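You operate a simulated robot arm through the tools that you are given. There is no shell and no other tool. Be economical: measure what you need, move in short steps, check, and stop when the job is done.

Carry out the task below with a simulated robot arm. There is one attempt and no reset: what you move stays moved.

Task
Pump one 30 ml dose of detergent into the teal-band cup.
Fine: set the white knob before you pump; bring the slider back to the middle with the cup in it. Set down upright: what you pick out.

The check looks at the end state, three seconds after you hand in, the way a careful person would. Anything else that was tipped, shoved, dropped, spilled or broken makes it a failure.

Robot
A 7-joint arm with a two-finger gripper, hanging from a carriage that runs on a rail from [-2.5, -138.3] to [2.7, 149.6] (x, y) and turns from -340 to 348 degrees about z. Base frame: it is fixed where the carriage stands at the start and does not move with it; the origin is on the floor, on the carriage's upright axis, x ahead of it, y to its left, z up; the surface under the hand at the start is at about z = 80. Readings come in cm, degrees, newtons and seconds.
With the tool pointing down near the work surface it reaches from about 10 to 48 cm from the robot's upright axis, wherever it stands. Its first joint turns from -166.0 to 166.0 degrees. Places, roughly: orange slider [40, 10, 80]; teal rocker [40, 40, 100]; white knob [40, -10, 100]; white pump head [30, -10, 100]; yellow pump head [30, 40, 100]. Payload 1.37 kg.
The tool frame sits at the grasp point between the pads (the TCP): z along the fingers, y along the line on which they close. The tips reach 1.6 cm beyond it. Largest opening 9.2 cm; the body of the gripper starts 7.4 cm behind the TCP.
Orientation is told as [roll, pitch, yaw] about the base's x, y, z axes, in that order, counted from this pose: with the fingers straight down and closing along the base's y, the tool's x points along the base's -x, its y along +y and its z along -z.

Tools
- The arm moves only by the tool move_arm. Its argument "motion" is a list of rows, each a list of 7 numbers: the shift along the tool's x, y, z in units of 300 mm (1.0 is 300 mm), then the turn, a rotation vector about the tool's x, y, z in units of 120 degrees (1.0 is 120 degrees), then the closure, from 0 (fully open) to 1 (shut). In form: [[x, y, z, ax, ay, az, hand], ...]. A call has 1 to 12 rows; each row is the pose to reach, as a shift and turn from the pose commanded when the call began, along the tool's axes at that moment. A call with a number of a shift or a turn outside -1 to 1 is refused whole. Each row takes 0.2 s and may step no farther than 5 cm and 8.6 degrees from the row before; otherwise, or with a gripper value out of range, the whole call is refused. Where a pose cannot be reached the arm comes as near as it can. A force on the tool above 50 N (or 10 N above the force at the start of the call, whichever is more), or a blocked arm, ends the call early, and 0.2 s more pass. The fingers move at their own pace and stop on an object; they squeeze with about 25 N. The grip force told is the motor's: it shows also when the fingers shut on nothing. Time passes only in rows, and 0.2 s behind the last, so rows that repeat a pose let the fingers close. It gives the time, the measured TCP pose, the force on the tool (base axes), the opening and the grip force at its end, in the units of the frame above (readings bear some noise), with the torque about the TCP (base axes, N m) and any sound that the robot's microphone picked up.
- Cameras (640 x 400 px; columns grow to the right, rows downward): "scene" is now at [24.23, 3.42, 168.74]; the picture's right is [0.47, -0.88, 0.00], its down [-0.82, -0.44, -0.36] and it looks along [0.32, 0.17, -0.93] (base axes); focal length 260 px, centre (320, 200). "wrist" rides on the gripper at [7.1, 1.9, -11.1] in the tool frame; the picture's right is [-0.26, 0.97, 0.00], its down [-0.78, -0.21, -0.59] and it looks along [-0.57, -0.15, 0.81] (tool axes); focal length 280 px, centre (320, 200). There is no depth. A picture from a camera that has moved, and an enlarged one, comes with that camera's place and axes in the base frame and with its lens. The place of the scene camera against the robot may be out by one fixed shift of up to 2.5 cm in any direction.
- camera(camera): a new picture of that camera. It takes no simulated time.
- move_column(by): slides the trunk up (or, below 0, down) by that many cm; the arm and the scene camera ride with it, the base frame stays. It gives what a move gives, with no picture.
- steer(legs): drives the robot by 1 to 6 legs, each [ahead, left, turn to the left] in cm, cm and degrees, along the robot's own axes; the way and the turn of a leg run together, so that a leg with both is an arc; at most 150 cm and 180 degrees a leg. The arm and the cameras ride along, it lands a little off, and it stops where it bumps. It keeps to its track: a leg is cut to what the track allows. It gives what a move gives.
- head_to(pan, tilt): turns the head with the scene camera to pan (to the left, within 155 degrees either way) and tilt (down, from -29 to 69), counted from straight ahead of the robot. It gives what a move gives.
- enlarge(camera, box): a new picture of the part [left, top, right, bottom] of that camera's present view, enlarged. It takes no simulated time.
- close_job(): hands the job in; it is judged then, once.

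Work in short steps. Places have to be worked out from the pictures, the camera data and where the tool is seen: move nearer, look again, correct. Check each grasp and each placing, and mend what went wrong. You have 120 turns and 98 pictures in all, those below and enlarged ones among them. Open the gripper and draw the arm clear of the work before you hand the job in, unless the task says otherwise; then end with one line.

The tools are called after "Call:" by a JSON object that holds its "name" and its "arguments". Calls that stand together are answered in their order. move_arm: Moves the arm, as the interface text tells. Its arguments: {"type":"object","properties":{"motion":{"type":"array","items":{"type":"array","items":{"type":"number"}}}},"required":["motion"]} The other tools are called the same way: move_column (by) slides the trunk up or down; steer (legs) drives the base; head_to (pan, tilt) turns the head that bears the scene camera; camera (camera) takes a picture; enlarge (camera, box) takes an enlarged picture of a part of a camera's view; close_job () hands the job in.

At the start:

```text
clock: 0.0
tool_pos: [36.3, -4.44, 112.22]
orientation: [0.0, 0.0, 0.0]
force: [0.1, -0.1, 0.1]
ft_torque: [-0.03, 0.01, 0.0]
grip_width: 9.19
grasp_force: 0.1
trunk travel left (down, up): [-50.0, 16.0]
robot x, y, heading: [-0.05, 0.04, 0.1]
head pan, tilt: [28.3, 68.8]
```

scene: 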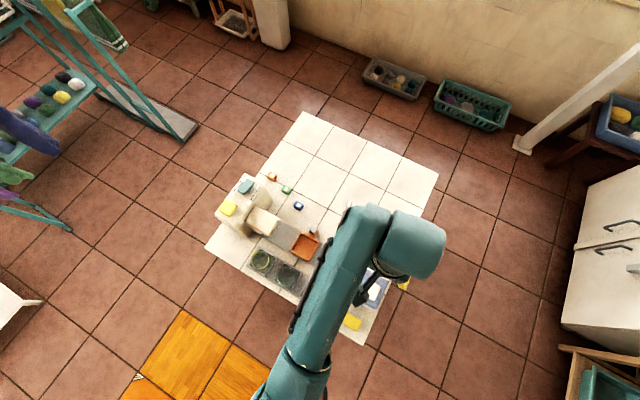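
wrist: 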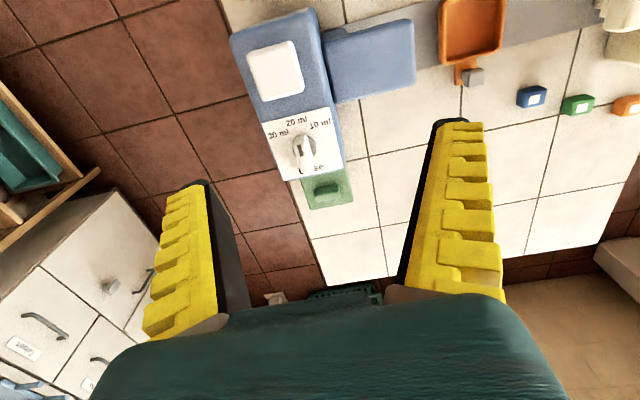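

I'll look closer at the bench and the knob dial before moving.

Call:
{"name": "enlarge", "arguments": {"camera": "scene", "box": [190, 150, 430, 350]}}

Call:
{"name": "enlarge", "arguments": {"camera": "wrist", "box": [220, 0, 380, 220]}}

```text
2.00 times, centred on (310, 250) of scene
camera zoom: at [24.23, 3.42, 168.74], right [0.47, -0.88, 0.0], down [-0.82, -0.44, -0.36], along [0.32, 0.17, -0.93], focal length 520 px, centre (340, 100)
```

zoom: 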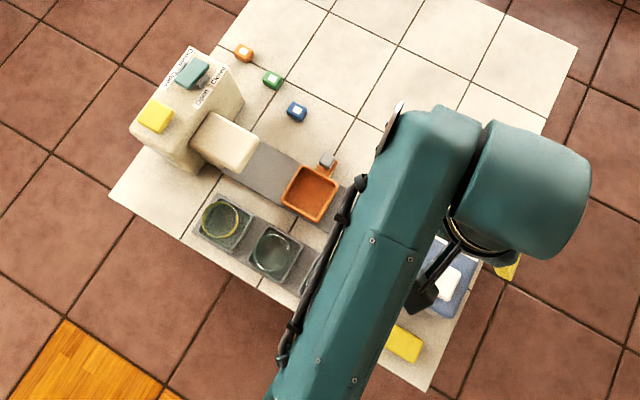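

```text
1.82 times, centred on (300, 110) of wrist
camera zoom: at [29.21, -2.55, 123.16], right [0.26, 0.97, 0.0], down [0.78, -0.21, 0.59], along [0.57, -0.15, -0.81], focal length 510 px, centre (356, 364)
```

zoom: 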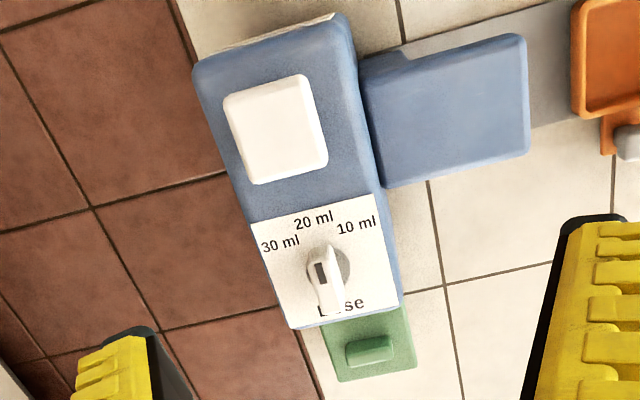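

Two dispensers share a sliding tray. I'll raise the trunk and drive left along the rail to see the cream dispenser and the cups.

Call:
{"name": "move_column", "arguments": {"by": 12}}

Call:
{"name": "steer", "arguments": {"legs": [[0, 30, 0]]}}

Call:
{"name": "camera", "arguments": {"camera": "wrist"}}

Call:
{"name": "camera", "arguments": {"camera": "scene"}}

```text
clock: 1.5
tool_pos: [36.19, -4.36, 124.23]
orientation: [-0.1, 0.0, 0.1]
force: [0.1, -0.9, -0.4]
ft_torque: [-0.02, 0.0, 0.0]
grip_width: 9.18
grasp_force: 0.1
trunk travel left (down, up): [-62.0, 4.0]
robot x, y, heading: [0.08, -0.21, 0.0]
head pan, tilt: [28.3, 68.8]
```

```text
clock: 3.5
tool_pos: [36.76, 25.17, 124.27]
orientation: [0.0, 0.0, -0.1]
force: [0.2, -0.7, -0.6]
ft_torque: [0.02, -0.02, 0.01]
grip_width: 9.17
grasp_force: 0.0
trunk travel left (down, up): [-62.0, 4.0]
robot x, y, heading: [0.62, 29.28, 0.2]
head pan, tilt: [28.3, 68.8]
```

```text
93 pictures are left
camera wrist: at [29.75, 27.07, 135.16], right [0.26, 0.97, 0.0], down [0.78, -0.21, 0.59], along [0.57, -0.15, -0.81], focal length 280 px, centre (320, 200)
```

wrist: 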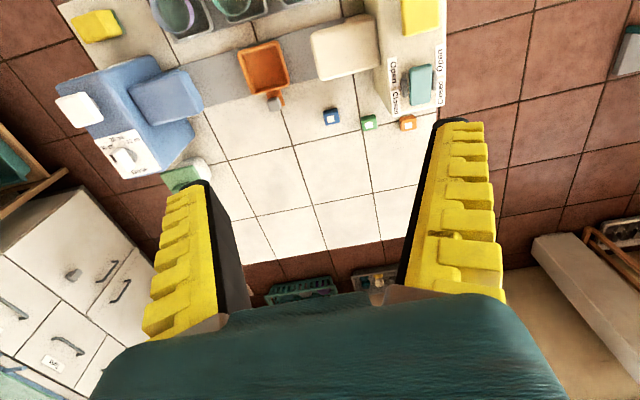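

```text
92 pictures are left
camera scene: at [24.77, 33.04, 180.74], right [0.48, -0.88, 0.0], down [-0.82, -0.44, -0.36], along [0.32, 0.17, -0.93], focal length 260 px, centre (320, 200)
```

scene: 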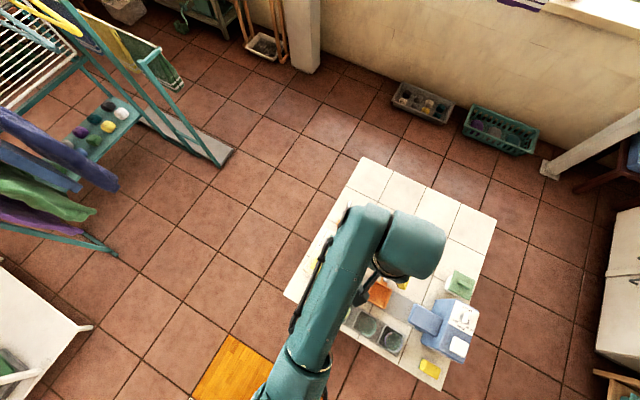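

I need the labels; enlarge this wrist view.

Call:
{"name": "enlarge", "arguments": {"camera": "wrist", "box": [50, 0, 290, 200]}}

Call:
{"name": "enlarge", "arguments": {"camera": "wrist", "box": [220, 0, 460, 200]}}

Call:
{"name": "enlarge", "arguments": {"camera": "scene", "box": [330, 240, 490, 390]}}

```text
2.00 times, centred on (170, 100) of wrist
camera zoom: at [29.75, 27.07, 135.16], right [0.26, 0.97, 0.0], down [0.78, -0.21, 0.59], along [0.57, -0.15, -0.81], focal length 561 px, centre (620, 400)
```

zoom: 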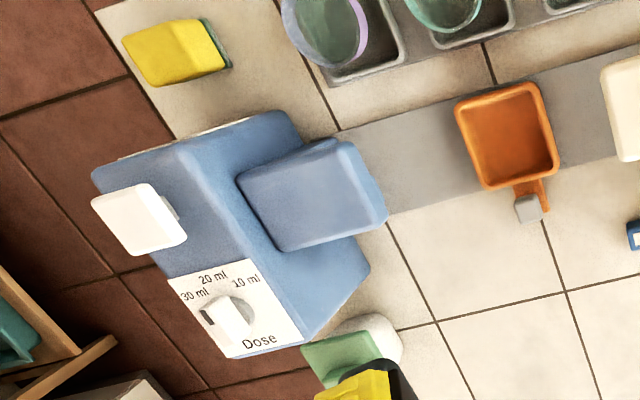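

```text
2.00 times, centred on (340, 100) of wrist
camera zoom: at [29.75, 27.07, 135.16], right [0.26, 0.97, 0.0], down [0.78, -0.21, 0.59], along [0.57, -0.15, -0.81], focal length 561 px, centre (280, 400)
```

zoom: 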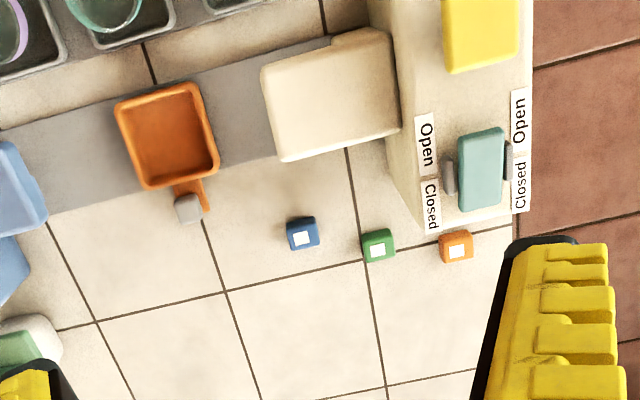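

```text
2.67 times, centred on (410, 315) of scene
camera zoom: at [24.77, 33.04, 180.74], right [0.48, -0.88, 0.0], down [-0.82, -0.44, -0.36], along [0.32, 0.17, -0.93], focal length 693 px, centre (80, -107)
```

zoom: 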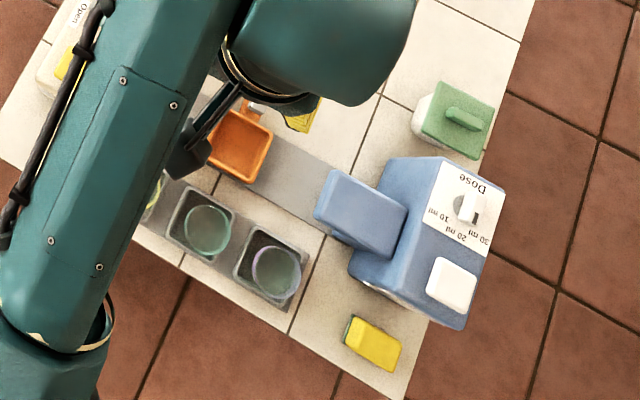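

Cups: lilac, teal (middle), yellow, in dark trays; knob shows three dose marks. I'll turn the robot to face along -y so that the head can look at the bench from its front without the arm in the way, and read any front labels.

Call:
{"name": "steer", "arguments": {"legs": [[0, 0, -90]]}}

Call:
{"name": "head_to", "arguments": {"pan": 95, "tilt": 60}}

Call:
{"name": "camera", "arguments": {"camera": "scene"}}

```text
clock: 7.8
tool_pos: [-4.1, -6.57, 124.32]
orientation: [0.0, 0.1, -90.3]
force: [0.5, 0.1, -0.7]
ft_torque: [-0.01, -0.05, 0.0]
grip_width: 9.19
grasp_force: 0.1
trunk travel left (down, up): [-62.0, 4.0]
robot x, y, heading: [0.2, 29.69, -90.4]
head pan, tilt: [28.3, 68.8]
```

```text
clock: 9.2
tool_pos: [-3.93, -6.7, 124.28]
orientation: [0.0, 0.0, -90.3]
force: [-0.6, 0.1, 0.1]
ft_torque: [-0.02, -0.03, 0.04]
grip_width: 9.19
grasp_force: 0.0
trunk travel left (down, up): [-62.0, 4.0]
robot x, y, heading: [0.41, 29.6, -90.4]
head pan, tilt: [95.0, 60.0]
```

```text
88 pictures are left
camera scene: at [6.4, 10.92, 181.68], right [0.08, -1.0, 0.0], down [-0.86, -0.07, -0.5], along [0.5, 0.04, -0.87], focal length 260 px, centre (320, 200)
```

scene: 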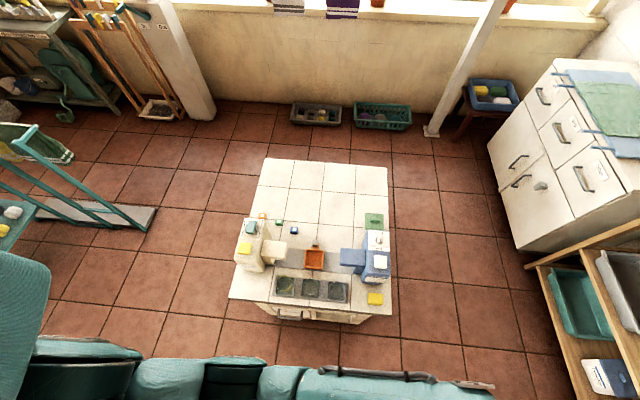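

Clear view of the island; enlarge.

Call:
{"name": "enlarge", "arguments": {"camera": "scene", "box": [220, 190, 400, 330]}}

```text
2.86 times, centred on (310, 260) of scene
camera zoom: at [6.4, 10.92, 181.68], right [0.08, -1.0, 0.0], down [-0.86, -0.07, -0.5], along [0.5, 0.04, -0.87], focal length 742 px, centre (349, 29)
```

zoom: 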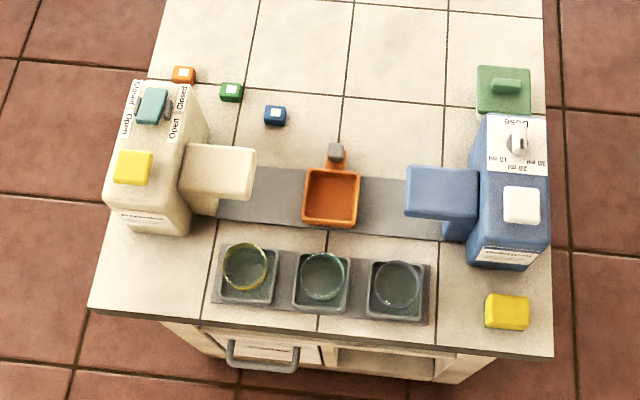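

Front labels exist ("Powder"? on the cream one). Lower the trunk to read them better.

Call:
{"name": "move_column", "arguments": {"by": -25}}

Call:
{"name": "camera", "arguments": {"camera": "scene"}}

Call:
{"name": "enlarge", "arguments": {"camera": "scene", "box": [350, 150, 470, 270]}}

Call:
{"name": "enlarge", "arguments": {"camera": "scene", "box": [170, 150, 290, 270]}}

```text
clock: 11.7
tool_pos: [-4.06, -6.69, 99.12]
orientation: [-0.1, 0.1, -90.4]
force: [0.0, 0.7, -0.1]
ft_torque: [-0.01, -0.02, 0.01]
grip_width: 9.18
grasp_force: 0.0
trunk travel left (down, up): [-37.0, 29.0]
robot x, y, heading: [0.42, 29.56, -90.3]
head pan, tilt: [95.0, 60.0]
```

```text
86 pictures are left
camera scene: at [6.4, 10.92, 156.69], right [0.08, -1.0, 0.0], down [-0.86, -0.07, -0.5], along [0.5, 0.04, -0.87], focal length 260 px, centre (320, 200)
```

scene: 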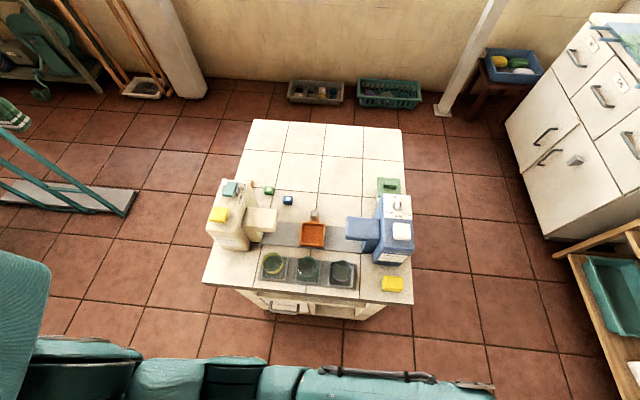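

```text
3.33 times, centred on (410, 210) of scene
camera zoom: at [6.4, 10.92, 156.69], right [0.08, -1.0, 0.0], down [-0.86, -0.07, -0.5], along [0.5, 0.04, -0.87], focal length 866 px, centre (20, 167)
```

zoom: 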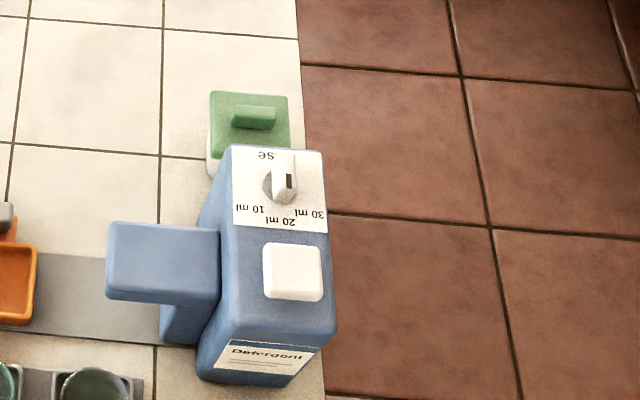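

```text
3.33 times, centred on (230, 210) of scene
camera zoom: at [6.4, 10.92, 156.69], right [0.08, -1.0, 0.0], down [-0.86, -0.07, -0.5], along [0.5, 0.04, -0.87], focal length 866 px, centre (620, 167)
```

zoom: 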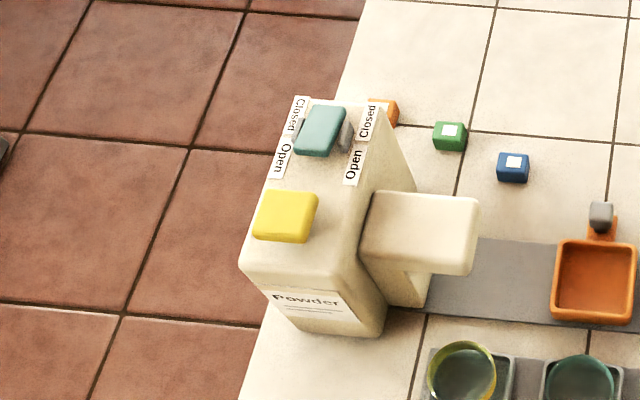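

Blue is the Detergent dispenser, and the cups are lilac/teal/yellow. Teal cup near (26,15), slider tray (37,15), knob (40.3,-7,98.4). Raise, turn back and stand at y≈5.

Call:
{"name": "move_column", "arguments": {"by": 25}}

Call:
{"name": "steer", "arguments": {"legs": [[0, 0, 90.3], [0, -25, 0]]}}

Call:
{"name": "camera", "arguments": {"camera": "wrist"}}

```text
clock: 14.3
tool_pos: [-4.01, -6.72, 124.29]
orientation: [0.1, 0.0, -90.3]
force: [0.4, -0.6, 0.5]
ft_torque: [-0.01, 0.02, -0.03]
grip_width: 9.22
grasp_force: 0.0
trunk travel left (down, up): [-62.0, 4.0]
robot x, y, heading: [0.44, 29.6, -90.3]
head pan, tilt: [95.0, 60.0]
```

```text
clock: 19.9
tool_pos: [36.29, -0.65, 124.21]
orientation: [-0.1, 0.1, -1.4]
force: [0.6, 0.6, 0.2]
ft_torque: [0.0, -0.01, -0.01]
grip_width: 9.16
grasp_force: 0.1
trunk travel left (down, up): [-62.0, 4.0]
robot x, y, heading: [-0.0, 4.56, -1.1]
head pan, tilt: [95.0, 60.0]
```

```text
83 pictures are left
camera wrist: at [29.23, 1.37, 135.16], right [0.29, 0.96, 0.0], down [0.77, -0.23, 0.59], along [0.56, -0.17, -0.81], focal length 280 px, centre (320, 200)
```

wrist: 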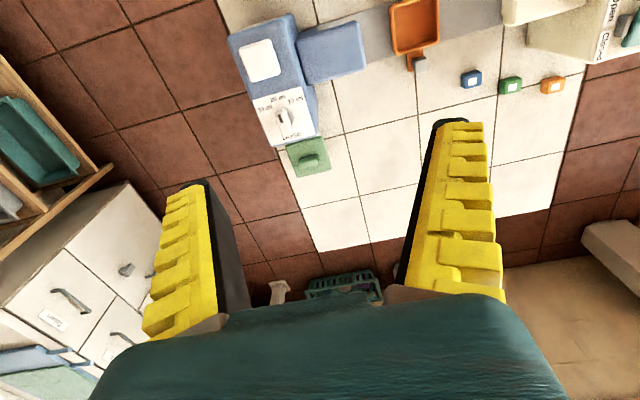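

Approach to a closer viewing pose before the knob, fixing the small yaw.

Call:
{"name": "move_arm", "arguments": {"motion": [[0.026, -0.07, 0.11, 0, 0, -0.004, 0], [0.052, -0.14, 0.22, 0, 0, -0.008, 0], [0.077, -0.2, 0.33, 0, 0, -0.0117, 0], [0.1, -0.2, 0.45, 0, 0, -0.0117, 0]]}}

Call:
{"name": "camera", "arguments": {"camera": "wrist"}}

Call:
{"name": "enlarge", "arguments": {"camera": "wrist", "box": [230, 60, 410, 220]}}

```text
clock: 20.9
tool_pos: [33.26, -6.48, 110.47]
orientation: [0.0, -0.2, 0.0]
force: [0.2, -1.2, 0.4]
ft_torque: [0.02, 0.0, 0.0]
grip_width: 9.17
grasp_force: 0.2
trunk travel left (down, up): [-62.0, 4.0]
robot x, y, heading: [0.35, 4.62, -1.3]
head pan, tilt: [95.0, 60.0]
```

```text
82 pictures are left
camera wrist: at [26.1, -4.75, 121.52], right [0.26, 0.97, 0.0], down [0.78, -0.21, 0.59], along [0.57, -0.15, -0.81], focal length 280 px, centre (320, 200)
```

wrist: 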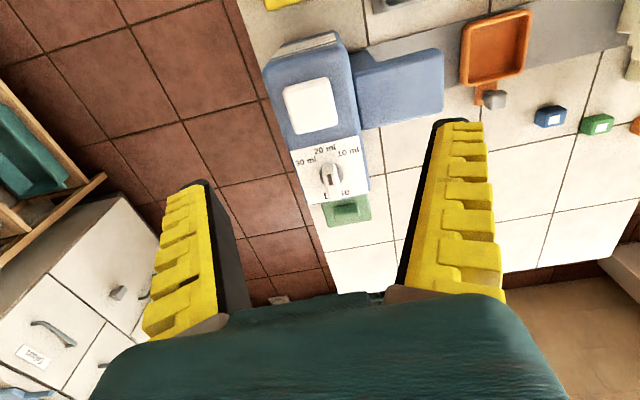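

```text
2.50 times, centred on (320, 140) of wrist
camera zoom: at [26.1, -4.75, 121.52], right [0.26, 0.97, 0.0], down [0.78, -0.21, 0.59], along [0.57, -0.15, -0.81], focal length 701 px, centre (320, 350)
```

zoom: 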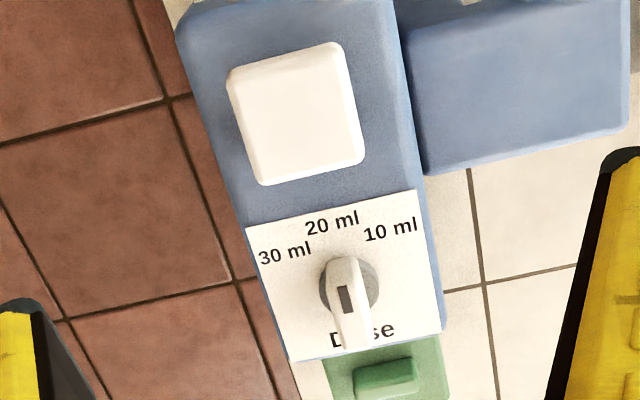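

The knob pointer stands tall and parallax confuses it. I'll shift forward so the camera looks down almost straight over the knob.

Call:
{"name": "move_arm", "arguments": {"motion": [[-0.13, 0, 0.02, 0, 0, 0, 0], [-0.26, 0, 0.04, 0, 0, 0, 0], [-0.39, 0, 0.06, 0, 0, 0, 0]]}}

Call:
{"name": "enlarge", "arguments": {"camera": "wrist", "box": [220, 0, 380, 100]}}

```text
clock: 21.7
tool_pos: [44.81, -6.48, 108.79]
orientation: [0.0, 0.1, -0.1]
force: [-0.6, 1.0, -0.8]
ft_torque: [0.02, -0.05, -0.05]
grip_width: 9.21
grasp_force: 0.1
trunk travel left (down, up): [-62.0, 4.0]
robot x, y, heading: [-0.01, 4.77, -1.2]
head pan, tilt: [95.0, 60.0]
```

```text
4.00 times, centred on (300, 50) of wrist
camera zoom: at [37.71, -4.71, 119.73], right [0.26, 0.97, 0.0], down [0.78, -0.21, 0.59], along [0.57, -0.15, -0.81], focal length 1122 px, centre (400, 800)
```

zoom: 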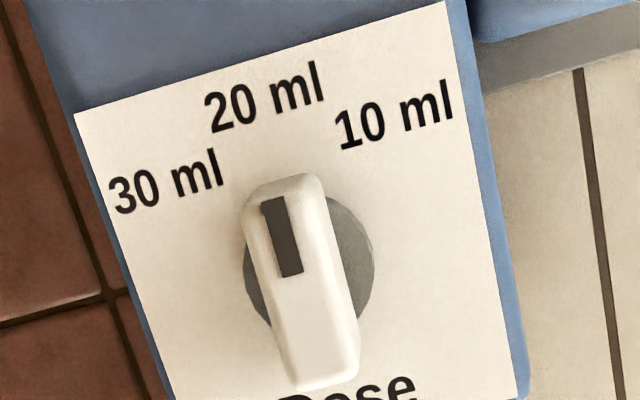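

The pointer stands at 20 ml (toward -x); 30 ml is ~45° counterclockwise seen from above. Triangulated: plate z≈94.7, knob bar top ≈97.8, centre ≈(41.6,-7.6), bar along x. I'll hover over it with fingers half open and check.

Call:
{"name": "move_arm", "arguments": {"motion": [[0.107, -0.036, 0.05, 0, 0, 0, 0.5], [0.107, -0.036, 0.17, 0, 0, 0, 0.5], [0.107, -0.036, 0.25, 0, 0, 0, 0.5], [0.107, -0.036, 0.25, 0, 0, 0, 0.5]]}}

Call:
{"name": "camera", "arguments": {"camera": "wrist"}}

```text
clock: 22.7
tool_pos: [41.59, -7.6, 101.41]
orientation: [0.0, 0.1, 0.1]
force: [0.3, 0.2, 0.5]
ft_torque: [-0.01, 0.01, 0.01]
grip_width: 4.87
grasp_force: 2.7
trunk travel left (down, up): [-62.0, 4.0]
robot x, y, heading: [0.44, 4.7, -1.3]
head pan, tilt: [95.0, 60.0]
```

```text
79 pictures are left
camera wrist: at [34.47, -5.77, 112.33], right [0.26, 0.97, 0.0], down [0.78, -0.21, 0.59], along [0.57, -0.15, -0.81], focal length 280 px, centre (320, 200)
```

wrist: 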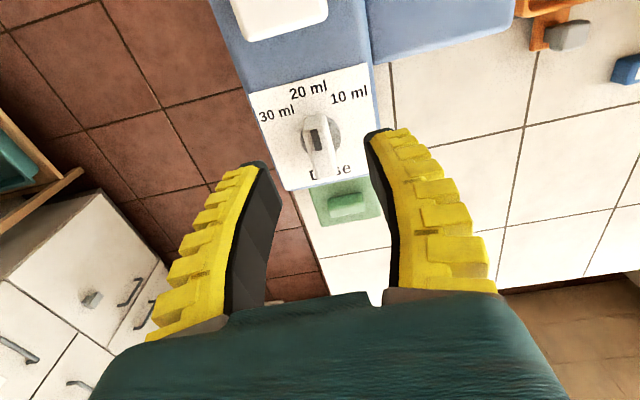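

The bar sits where TCP will come down. Descend to TCP z≈97.4 and close on the bar.

Call:
{"name": "move_arm", "arguments": {"motion": [[0, 0, 0.07, 0, 0, 0, 0.5], [0, 0, 0.134, 0, 0, 0, 0.5], [0, 0, 0.134, 0, 0, 0, 0.95], [0, 0, 0.134, 0, 0, 0, 0.95], [0, 0, 0.134, 0, 0, 0, 0.95]]}}

Call:
{"name": "camera", "arguments": {"camera": "wrist"}}

```text
clock: 23.9
tool_pos: [41.63, -7.68, 97.43]
orientation: [0.0, 0.0, 0.0]
force: [-4.0, 1.0, 13.3]
ft_torque: [0.01, 0.14, 0.01]
grip_width: 0.9
grasp_force: 28.3
trunk travel left (down, up): [-62.0, 4.0]
robot x, y, heading: [0.29, 4.65, -1.4]
head pan, tilt: [95.0, 60.0]
```

```text
78 pictures are left
camera wrist: at [34.46, -5.74, 108.41], right [0.26, 0.97, 0.0], down [0.78, -0.21, 0.59], along [0.57, -0.15, -0.81], focal length 280 px, centre (320, 200)
```

wrist: 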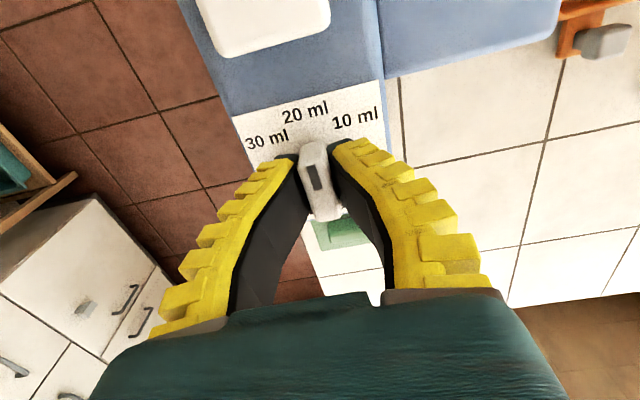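

Bar gripped. Turn 45° counterclockwise (base) in small rows, easing up 1.5 mm as the tips press lightly.

Call:
{"name": "move_arm", "arguments": {"motion": [[0, 0, -0.005, 0, 0, 0, 0.95], [0, 0, -0.005, 0, 0, -0.0625, 0.95], [0, 0, -0.005, 0, 0, -0.125, 0.95], [0, 0, -0.005, 0, 0, -0.1875, 0.95], [0, 0, -0.005, 0, 0, -0.25, 0.95], [0, 0, -0.005, 0, 0, -0.3125, 0.95], [0, 0, -0.005, 0, 0, -0.375, 0.95], [0, 0, -0.005, 0, 0, -0.375, 0.95]]}}

Call:
{"name": "camera", "arguments": {"camera": "wrist"}}

```text
clock: 25.7
tool_pos: [41.55, -7.71, 97.52]
orientation: [0.1, -0.1, 45.2]
force: [-2.1, 0.5, 7.9]
ft_torque: [0.01, 0.02, -0.24]
grip_width: 0.69
grasp_force: 28.1
trunk travel left (down, up): [-62.0, 4.0]
robot x, y, heading: [0.35, 4.72, -1.1]
head pan, tilt: [95.0, 60.0]
```

```text
77 pictures are left
camera wrist: at [35.22, -11.4, 108.48], right [-0.5, 0.87, 0.0], down [0.7, 0.4, 0.59], along [0.51, 0.29, -0.81], focal length 280 px, centre (320, 200)
```

wrist: 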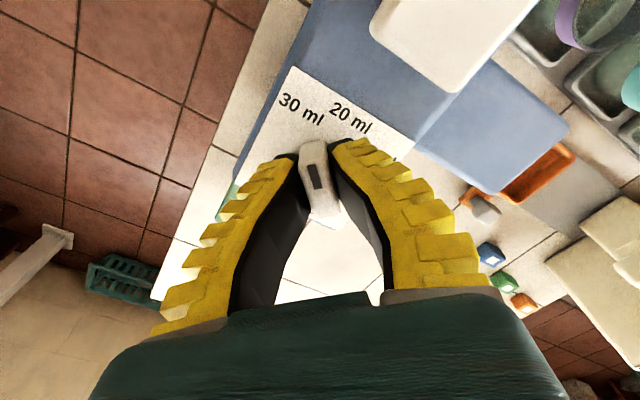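

It turned. Release, lift and inspect the dial.

Call:
{"name": "move_arm", "arguments": {"motion": [[0, 0, -0.003, 0, 0, 0, 0.5], [0, 0, -0.003, 0, 0, 0, 0.5], [0, 0, -0.14, 0, 0, 0, 0.5], [0, 0, -0.27, 0, 0, 0, 0.5]]}}

Call:
{"name": "enlarge", "arguments": {"camera": "wrist", "box": [220, 40, 420, 190]}}

```text
clock: 26.7
tool_pos: [41.47, -7.63, 105.56]
orientation: [0.1, 0.0, 45.0]
force: [-1.1, -0.3, -0.9]
ft_torque: [-0.01, -0.06, -0.03]
grip_width: 4.94
grasp_force: 2.6
trunk travel left (down, up): [-62.0, 4.0]
robot x, y, heading: [0.04, 4.02, -1.5]
head pan, tilt: [95.0, 60.0]
```

```text
2.67 times, centred on (320, 115) of wrist
camera zoom: at [35.07, -11.4, 116.53], right [-0.5, 0.87, 0.0], down [0.7, 0.4, 0.59], along [0.51, 0.29, -0.81], focal length 748 px, centre (320, 427)
```

zoom: 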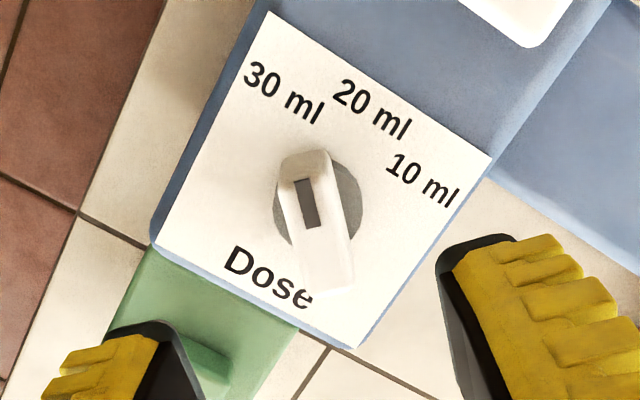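

Knob now points at 30 ml. Rotate the hand back, then go look at the cups.

Call:
{"name": "move_arm", "arguments": {"motion": [[0, 0, -0.02, 0, 0, 0.07, 0.3], [0, 0, -0.04, 0, 0, 0.14, 0], [0, 0, -0.06, 0, 0, 0.21, 0], [0, 0, -0.08, 0, 0, 0.28, 0], [0, 0, -0.1, 0, 0, 0.35, 0], [0, 0, -0.1, 0, 0, 0.375, 0]]}}

Call:
{"name": "move_arm", "arguments": {"motion": [[0.1, 0.1, 0, 0, 0, 0, 0], [0.2, 0.2, 0, 0, 0, 0, 0], [0.3, 0.3, 0, 0, 0, 0, 0], [0.4, 0.4, 0, 0, 0, 0, 0], [0.5, 0.5, 0, 0, 0, 0, 0], [0.6, 0.6, 0, 0, 0, 0, 0], [0.65, 0.7, 0, 0, 0, 0, 0], [0.65, 0.75, 0, 0, 0, 0, 0]]}}

Call:
{"name": "camera", "arguments": {"camera": "wrist"}}

```text
clock: 28.1
tool_pos: [41.59, -7.67, 108.58]
orientation: [0.0, 0.0, -0.1]
force: [-0.4, -0.3, 0.7]
ft_torque: [0.01, 0.01, -0.01]
grip_width: 9.2
grasp_force: 0.0
trunk travel left (down, up): [-62.0, 4.0]
robot x, y, heading: [0.53, 4.53, -1.4]
head pan, tilt: [95.0, 60.0]
```

```text
clock: 29.9
tool_pos: [22.05, 14.88, 108.57]
orientation: [0.0, 0.0, -0.1]
force: [0.6, 0.1, 0.3]
ft_torque: [0.02, 0.0, -0.03]
grip_width: 9.21
grasp_force: 0.1
trunk travel left (down, up): [-62.0, 4.0]
robot x, y, heading: [0.09, 4.44, -1.3]
head pan, tilt: [95.0, 60.0]
```

```text
75 pictures are left
camera wrist: at [14.96, 16.74, 119.51], right [0.26, 0.96, 0.0], down [0.78, -0.21, 0.59], along [0.57, -0.16, -0.81], focal length 280 px, centre (320, 200)
```

wrist: 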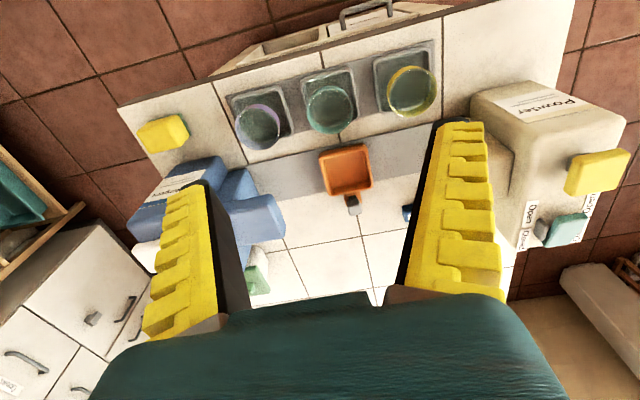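

Call:
{"name": "enlarge", "arguments": {"camera": "wrist", "box": [220, 30, 450, 220]}}

```text
2.11 times, centred on (335, 125) of wrist
camera zoom: at [14.96, 16.74, 119.51], right [0.26, 0.96, 0.0], down [0.78, -0.21, 0.59], along [0.57, -0.16, -0.81], focal length 590 px, centre (288, 358)
```

zoom: 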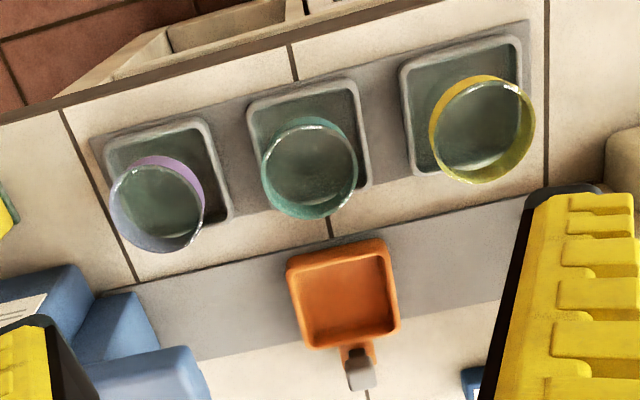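

Need the rim height and centre: take a second view from closer for triangulation.

Call:
{"name": "move_arm", "arguments": {"motion": [[-0.05, 0, 0.12, 0, 0, 0, 0], [-0.1, 0, 0.24, 0, 0, 0, 0]]}}

Call:
{"name": "camera", "arguments": {"camera": "wrist"}}

Call:
{"name": "enlarge", "arguments": {"camera": "wrist", "box": [200, 0, 440, 200]}}

```text
clock: 30.5
tool_pos: [25.13, 14.7, 101.39]
orientation: [0.0, 0.1, 0.1]
force: [-1.6, 0.2, 0.6]
ft_torque: [0.01, -0.02, 0.02]
grip_width: 9.2
grasp_force: 0.1
trunk travel left (down, up): [-62.0, 4.0]
robot x, y, heading: [-0.12, 4.72, -1.4]
head pan, tilt: [95.0, 60.0]
```

```text
73 pictures are left
camera wrist: at [18.05, 16.58, 112.32], right [0.26, 0.97, 0.0], down [0.78, -0.21, 0.59], along [0.57, -0.15, -0.81], focal length 280 px, centre (320, 200)
```

wrist: 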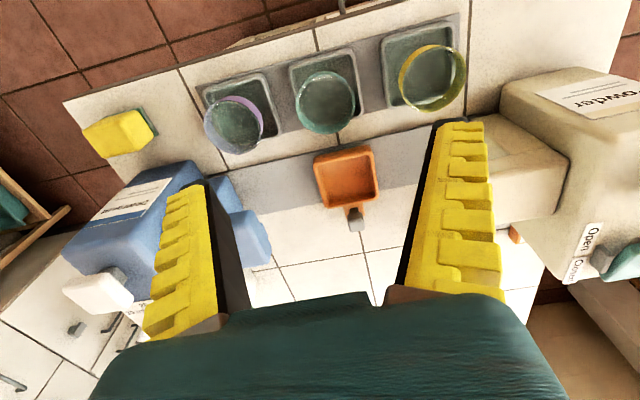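

```text
2.00 times, centred on (320, 100) of wrist
camera zoom: at [18.05, 16.58, 112.32], right [0.26, 0.97, 0.0], down [0.78, -0.21, 0.59], along [0.57, -0.15, -0.81], focal length 561 px, centre (320, 400)
```

zoom: 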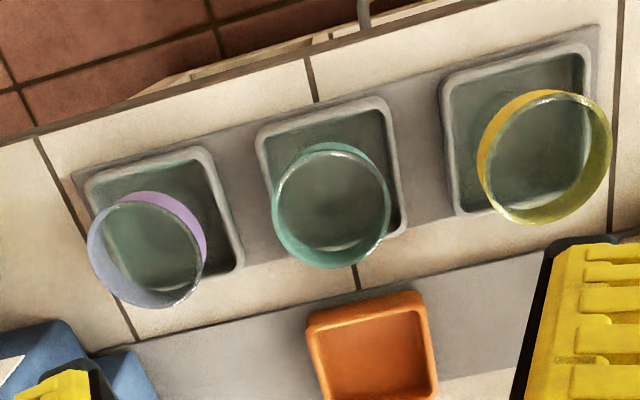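

Rim of the teal cup ≈(25.2,15.2,88.5), diameter ≈5; neighbours 8.5 cm away. Set the opening to ~6.8 and descend to just above the rim for a check.

Call:
{"name": "move_arm", "arguments": {"motion": [[-0.004, 0.017, 0.1, 0, 0, 0, 0.26], [-0.004, 0.017, 0.2, 0, 0, 0, 0.26], [-0.004, 0.017, 0.3, 0, 0, 0, 0.26], [-0.004, 0.017, 0.3, 0, 0, 0, 0.26]]}}

Call:
{"name": "camera", "arguments": {"camera": "wrist"}}

```text
clock: 31.5
tool_pos: [25.28, 15.43, 92.22]
orientation: [0.0, 0.0, 0.0]
force: [0.0, 0.0, 0.0]
ft_torque: [0.04, 0.0, 0.0]
grip_width: 7.01
grasp_force: 1.4
trunk travel left (down, up): [-62.0, 4.0]
robot x, y, heading: [-0.27, 4.58, -1.5]
head pan, tilt: [95.0, 60.0]
```

```text
71 pictures are left
camera wrist: at [18.17, 17.19, 103.26], right [0.26, 0.97, 0.0], down [0.78, -0.21, 0.59], along [0.57, -0.15, -0.81], focal length 280 px, centre (320, 200)
```

wrist: 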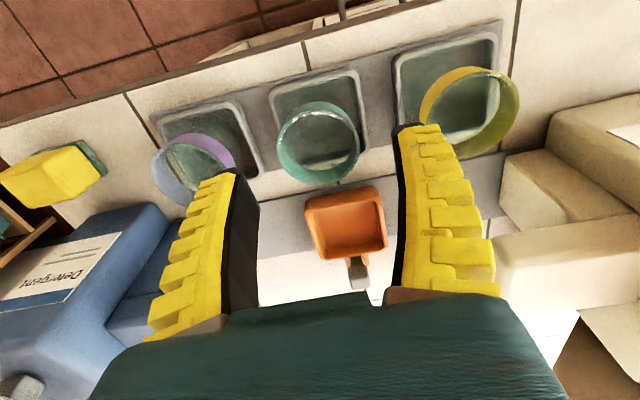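

Aligned in y; x may be ~0.4 further. Descend to z≈87.5 and check again.

Call:
{"name": "move_arm", "arguments": {"motion": [[-0.012, -0.003, 0.08, 0, 0, 0, 0.26], [-0.012, -0.003, 0.157, 0, 0, 0, 0.26]]}}

Call:
{"name": "camera", "arguments": {"camera": "wrist"}}

```text
clock: 32.1
tool_pos: [25.68, 15.2, 87.7]
orientation: [0.0, 0.1, 0.0]
force: [0.5, 0.2, 0.0]
ft_torque: [-0.02, 0.01, 0.01]
grip_width: 7.01
grasp_force: 1.5
trunk travel left (down, up): [-62.0, 4.0]
robot x, y, heading: [0.22, 4.67, -1.5]
head pan, tilt: [95.0, 60.0]
```

```text
70 pictures are left
camera wrist: at [18.55, 17.1, 98.62], right [0.26, 0.97, 0.0], down [0.78, -0.21, 0.59], along [0.57, -0.15, -0.81], focal length 280 px, centre (320, 200)
```

wrist: 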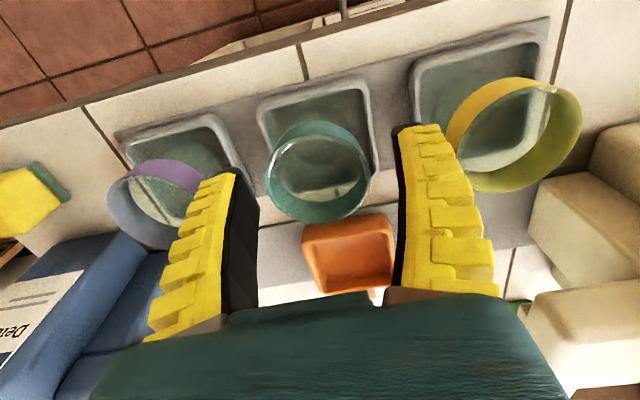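

Rim is ~86, diameter ~5.6, centred. Descend 3 cm and close.

Call:
{"name": "move_arm", "arguments": {"motion": [[0, -0.005, 0.05, 0, 0, 0, 0.26], [0, -0.005, 0.097, 0, 0, 0, 0.26], [0, -0.005, 0.097, 0, 0, 0, 0.6], [0, -0.005, 0.097, 0, 0, 0, 0.6], [0, -0.005, 0.097, 0, 0, 0, 0.6]]}}

Call:
{"name": "camera", "arguments": {"camera": "wrist"}}

```text
clock: 33.3
tool_pos: [25.56, 14.9, 84.81]
orientation: [0.1, 0.0, 0.0]
force: [-0.2, -0.2, 0.1]
ft_torque: [0.0, -0.03, -0.01]
grip_width: 4.68
grasp_force: 24.8
trunk travel left (down, up): [-62.0, 4.0]
robot x, y, heading: [-0.03, 4.45, -1.5]
head pan, tilt: [95.0, 60.0]
```

```text
69 pictures are left
camera wrist: at [18.52, 16.85, 95.81], right [0.26, 0.97, 0.0], down [0.78, -0.21, 0.59], along [0.57, -0.15, -0.81], focal length 280 px, centre (320, 200)
```

wrist: 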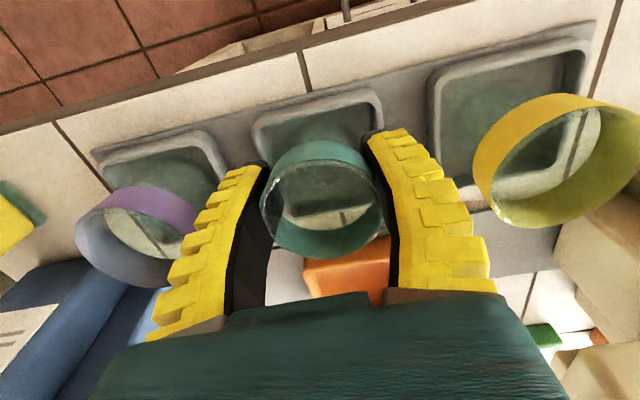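

Gripped (4.7 cm wide). Lift straight up 6 cm, and look.

Call:
{"name": "move_arm", "arguments": {"motion": [[0, 0, -0.07, 0, 0, 0, 0.6], [0, 0, -0.14, 0, 0, 0, 0.6], [0, 0, -0.2, 0, 0, 0, 0.6]]}}

Call:
{"name": "move_arm", "arguments": {"motion": [[-0.13, 0.0, 0, 0, 0, 0, 0.6], [-0.26, 0.0, 0, 0, 0, 0, 0.6], [-0.38, 0.0, 0, 0, 0, 0, 0.6]]}}

Call:
{"name": "camera", "arguments": {"camera": "wrist"}}

```text
clock: 34.1
tool_pos: [25.71, 14.96, 90.93]
orientation: [0.0, 0.1, 0.0]
force: [-0.6, 0.2, 0.3]
ft_torque: [-0.04, 0.03, -0.02]
grip_width: 4.03
grasp_force: 1.8
trunk travel left (down, up): [-62.0, 4.0]
robot x, y, heading: [0.13, 4.67, -1.3]
head pan, tilt: [95.0, 60.0]
```

```text
clock: 34.9
tool_pos: [37.33, 14.91, 90.66]
orientation: [0.0, 0.1, 0.1]
force: [-1.4, 0.0, -0.2]
ft_torque: [-0.01, -0.08, 0.03]
grip_width: 4.01
grasp_force: 2.9
trunk travel left (down, up): [-62.0, 4.0]
robot x, y, heading: [0.27, 4.65, -1.3]
head pan, tilt: [95.0, 60.0]
```

```text
68 pictures are left
camera wrist: at [30.2, 16.75, 101.63], right [0.26, 0.97, 0.0], down [0.78, -0.21, 0.59], along [0.57, -0.15, -0.81], focal length 280 px, centre (320, 200)
```

wrist: 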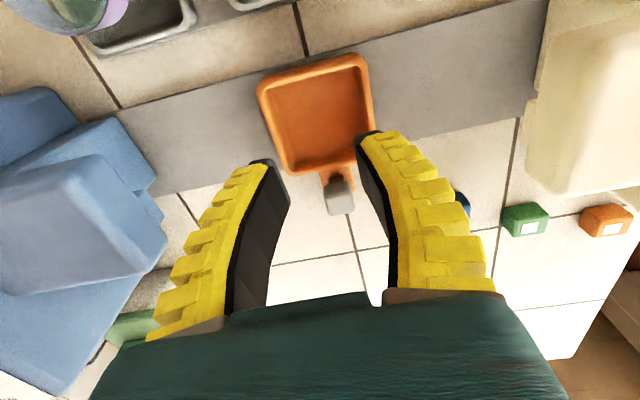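

The cup slipped out of the grip. Raise and look at the cups before going on.

Call:
{"name": "move_arm", "arguments": {"motion": [[0, 0, -0.16, 0, 0, 0, 0], [0.1, 0, -0.3, 0, 0, 0, 0], [0.25, 0, -0.35, 0, 0, 0, 0], [0.4, 0, -0.35, 0, 0, 0, 0]]}}

Call:
{"name": "camera", "arguments": {"camera": "wrist"}}

Call:
{"name": "enlarge", "arguments": {"camera": "wrist", "box": [200, 0, 440, 200]}}

```text
refused: row 2 steps farther than a row can; nothing moved
```

```text
67 pictures are left
camera wrist: at [30.2, 16.75, 101.63], right [0.26, 0.97, 0.0], down [0.78, -0.21, 0.59], along [0.57, -0.15, -0.81], focal length 280 px, centre (320, 200)
```

wrist: 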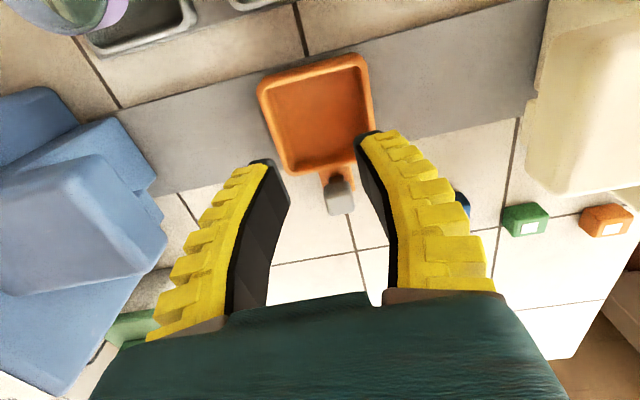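

```text
2.00 times, centred on (320, 100) of wrist
camera zoom: at [30.2, 16.75, 101.63], right [0.26, 0.97, 0.0], down [0.78, -0.21, 0.59], along [0.57, -0.15, -0.81], focal length 561 px, centre (320, 400)
```

zoom: 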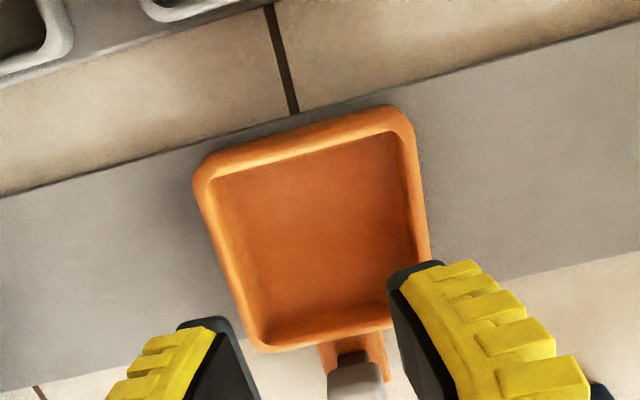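

Smaller steps this time.

Call:
{"name": "move_arm", "arguments": {"motion": [[0, 0, -0.14, 0, 0, 0, 0], [0, 0, -0.28, 0, 0, 0, 0], [0.12, 0, -0.35, 0, 0, 0, 0], [0.25, 0, -0.35, 0, 0, 0, 0], [0.38, 0, -0.35, 0, 0, 0, 0]]}}

Call:
{"name": "camera", "arguments": {"camera": "wrist"}}

Call:
{"name": "enlarge", "arguments": {"camera": "wrist", "box": [200, 0, 440, 200]}}

```text
clock: 36.1
tool_pos: [25.5, 15.01, 101.53]
orientation: [0.0, -0.1, 0.0]
force: [0.3, 0.5, 0.4]
ft_torque: [-0.01, 0.09, -0.03]
grip_width: 9.18
grasp_force: 0.1
trunk travel left (down, up): [-62.0, 4.0]
robot x, y, heading: [0.11, 4.89, -1.7]
head pan, tilt: [95.0, 60.0]
```

```text
65 pictures are left
camera wrist: at [18.42, 16.92, 112.46], right [0.26, 0.97, 0.0], down [0.78, -0.21, 0.59], along [0.57, -0.15, -0.81], focal length 280 px, centre (320, 200)
```

wrist: 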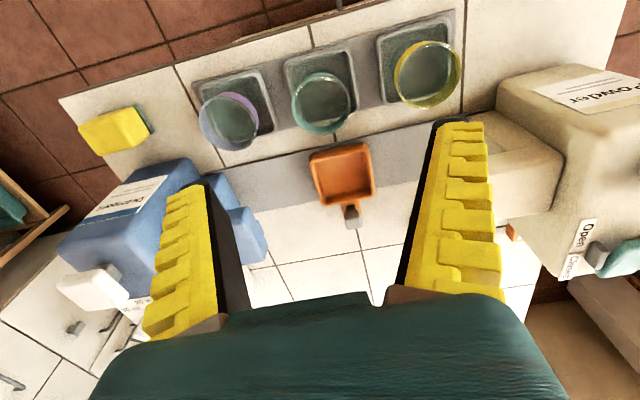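

```text
2.00 times, centred on (320, 100) of wrist
camera zoom: at [18.42, 16.92, 112.46], right [0.26, 0.97, 0.0], down [0.78, -0.21, 0.59], along [0.57, -0.15, -0.81], focal length 561 px, centre (320, 400)
```

zoom: 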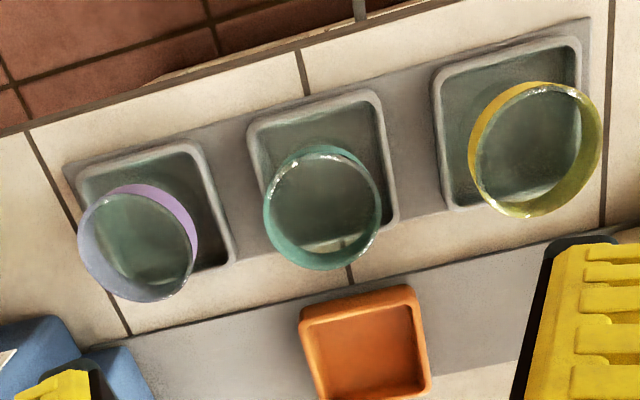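

The cup is still upright in its slot. Better triangulation: rim centre ≈(26.5,14.95,85.5), so I had grasped ~0.9 off-centre. Retry, centred and lower, with full closing.

Call:
{"name": "move_arm", "arguments": {"motion": [[-0.033, -0.002, 0.145, 0, 0, 0, 0.22], [-0.033, -0.002, 0.29, 0, 0, 0, 0.22], [-0.033, -0.002, 0.38, 0, 0, 0, 0.22], [-0.033, -0.002, 0.46, 0, 0, 0, 0.22], [-0.033, -0.002, 0.53, 0, 0, 0, 0.22], [-0.033, -0.002, 0.58, 0, 0, 0, 0.22]]}}

Call:
{"name": "camera", "arguments": {"camera": "wrist"}}

```text
clock: 37.5
tool_pos: [26.87, 15.06, 83.96]
orientation: [0.1, -0.1, 0.0]
force: [0.0, -0.6, -0.5]
ft_torque: [-0.01, -0.01, 0.01]
grip_width: 7.37
grasp_force: 1.5
trunk travel left (down, up): [-62.0, 4.0]
robot x, y, heading: [-0.01, 4.57, -1.3]
head pan, tilt: [95.0, 60.0]
```

```text
63 pictures are left
camera wrist: at [19.64, 16.96, 94.88], right [0.26, 0.97, 0.0], down [0.78, -0.21, 0.59], along [0.57, -0.15, -0.81], focal length 280 px, centre (320, 200)
```

wrist: 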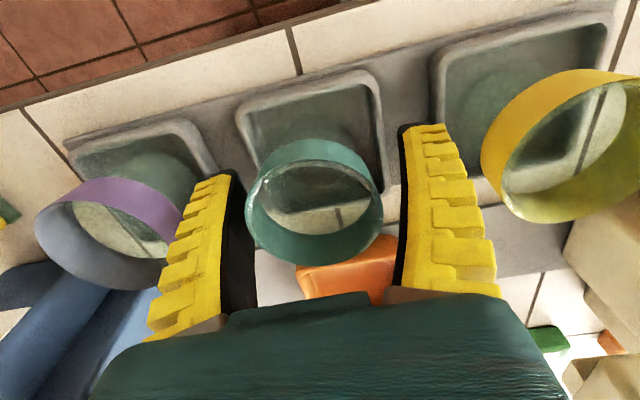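

Nearly centred; small trim (-0.2 in x and y) and close fully, wait for the grip.

Call:
{"name": "move_arm", "arguments": {"motion": [[0.006, -0.007, 0, 0, 0, 0, 0.22], [0.006, -0.007, 0, 0, 0, 0, 0.6], [0.006, -0.007, 0, 0, 0, 0, 1], [0.006, -0.007, 0, 0, 0, 0, 1], [0.006, -0.007, 0, 0, 0, 0, 1]]}}

Call:
{"name": "camera", "arguments": {"camera": "wrist"}}

```text
clock: 38.7
tool_pos: [26.53, 14.96, 83.99]
orientation: [0.1, 0.0, 0.0]
force: [-0.3, 1.1, 0.5]
ft_torque: [0.02, -0.01, -0.03]
grip_width: 4.28
grasp_force: 24.8
trunk travel left (down, up): [-62.0, 4.0]
robot x, y, heading: [-0.16, 4.91, -1.5]
head pan, tilt: [95.0, 60.0]
```

```text
62 pictures are left
camera wrist: at [19.36, 16.74, 94.87], right [0.26, 0.97, 0.0], down [0.78, -0.21, 0.59], along [0.57, -0.15, -0.81], focal length 280 px, centre (320, 200)
```

wrist: 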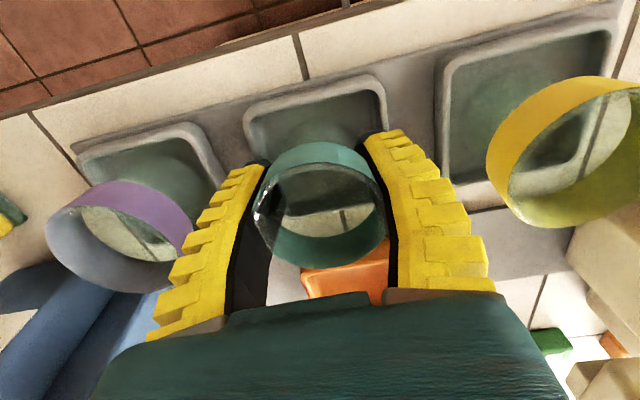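

Gripped at 4.28 (cup tapers downward). Lift slowly 1.5 cm and check the hold.

Call:
{"name": "move_arm", "arguments": {"motion": [[0, 0, -0.01, 0, 0, 0, 1], [0, 0, -0.02, 0, 0, 0, 1], [0, 0, -0.035, 0, 0, 0, 1], [0, 0, -0.05, 0, 0, 0, 1]]}}

Call:
{"name": "camera", "arguments": {"camera": "wrist"}}

```text
clock: 39.7
tool_pos: [26.43, 14.81, 85.49]
orientation: [0.0, 0.0, 0.0]
force: [-0.4, -0.5, 0.4]
ft_torque: [0.02, 0.03, -0.01]
grip_width: 4.25
grasp_force: 25.0
trunk travel left (down, up): [-62.0, 4.0]
robot x, y, heading: [0.12, 4.71, -1.4]
head pan, tilt: [95.0, 60.0]
```

```text
61 pictures are left
camera wrist: at [19.32, 16.7, 96.44], right [0.26, 0.97, 0.0], down [0.78, -0.21, 0.59], along [0.57, -0.15, -0.81], focal length 280 px, centre (320, 200)
```

wrist: 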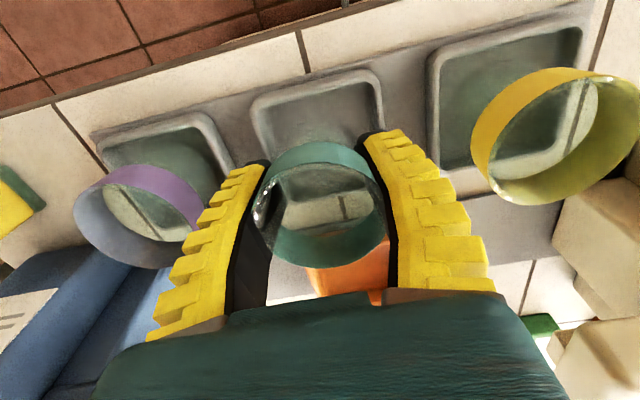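

Cup is held and rising. Lift 4 cm more and carry it over the tray centre (≈37.15, 15.0).

Call:
{"name": "move_arm", "arguments": {"motion": [[0, 0, -0.05, 0, 0, 0, 1], [0, 0, -0.1, 0, 0, 0, 1], [0, 0, -0.14, 0, 0, 0, 1], [-0.09, 0.003, -0.14, 0, 0, 0, 1], [-0.18, 0.005, -0.14, 0, 0, 0, 1], [-0.27, 0.008, -0.14, 0, 0, 0, 1], [-0.36, 0.008, -0.14, 0, 0, 0, 1], [-0.36, 0.008, -0.14, 0, 0, 0, 1]]}}

Call:
{"name": "camera", "arguments": {"camera": "wrist"}}

```text
clock: 41.5
tool_pos: [37.03, 15.03, 89.55]
orientation: [-0.1, 0.0, 0.0]
force: [0.2, 0.4, -0.6]
ft_torque: [-0.02, 0.05, 0.02]
grip_width: 4.27
grasp_force: 25.2
trunk travel left (down, up): [-62.0, 4.0]
robot x, y, heading: [0.3, 4.39, -1.6]
head pan, tilt: [95.0, 60.0]
```

```text
60 pictures are left
camera wrist: at [29.98, 16.88, 100.57], right [0.26, 0.97, 0.0], down [0.78, -0.21, 0.59], along [0.57, -0.15, -0.81], focal length 280 px, centre (320, 200)
```

wrist: 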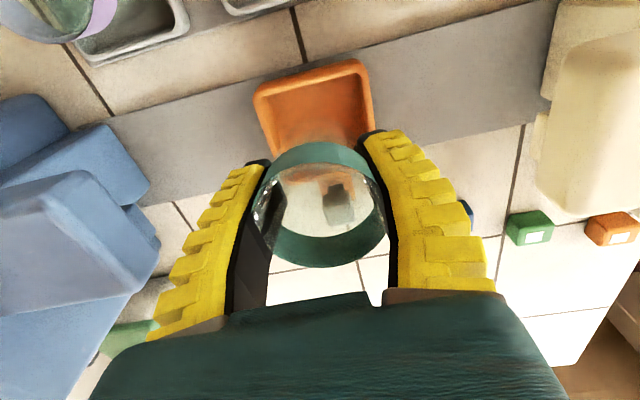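

Descend toward the tray floor, watching the force.

Call:
{"name": "move_arm", "arguments": {"motion": [[-0.004, 0.0, 0.06, 0, 0, 0, 1], [-0.004, 0, 0.11, 0, 0, 0, 1], [-0.004, 0, 0.14, 0, 0, 0, 1], [-0.004, 0, 0.155, 0, 0, 0, 1]]}}

Call:
{"name": "camera", "arguments": {"camera": "wrist"}}

```text
clock: 42.5
tool_pos: [36.14, 14.56, 87.34]
orientation: [0.0, 0.0, 0.0]
force: [0.5, 0.0, 0.0]
ft_torque: [-0.02, 0.01, -0.01]
grip_width: 4.26
grasp_force: 25.1
out of reach, approached as far as the arm can: row 1, 2, 3, 4
trunk travel left (down, up): [-62.0, 4.0]
robot x, y, heading: [0.21, 4.67, -1.4]
head pan, tilt: [95.0, 60.0]
```

```text
59 pictures are left
camera wrist: at [28.98, 16.44, 98.27], right [0.26, 0.97, 0.0], down [0.78, -0.21, 0.59], along [0.57, -0.15, -0.81], focal length 280 px, centre (320, 200)
```

wrist: 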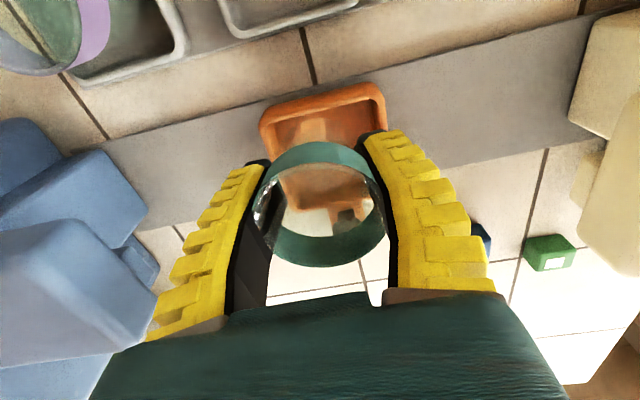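

The arm is at its reach limit because the trunk is high. Raise the hand, lower the trunk to compensate.

Call:
{"name": "move_arm", "arguments": {"motion": [[0, 0, -0.15, 0, 0, 0, 1], [0, 0, -0.3, 0, 0, 0, 1], [0, 0, -0.4, 0, 0, 0, 1], [0, 0, -0.4, 0, 0, 0, 1]]}}

Call:
{"name": "move_column", "arguments": {"by": -7}}

```text
clock: 43.5
tool_pos: [35.89, 14.57, 99.18]
orientation: [-0.1, 0.2, 0.0]
force: [-0.7, 0.8, -0.9]
ft_torque: [0.0, -0.03, 0.0]
grip_width: 4.12
grasp_force: 25.3
trunk travel left (down, up): [-62.0, 4.0]
robot x, y, heading: [0.07, 4.52, -1.6]
head pan, tilt: [95.0, 60.0]
```

```text
clock: 44.6
tool_pos: [36.05, 14.77, 92.32]
orientation: [0.0, -0.1, 0.0]
force: [-0.7, -0.5, 0.2]
ft_torque: [0.01, 0.01, -0.01]
grip_width: 4.11
grasp_force: 25.4
trunk travel left (down, up): [-55.0, 11.0]
robot x, y, heading: [0.33, 4.57, -1.3]
head pan, tilt: [95.0, 60.0]
```

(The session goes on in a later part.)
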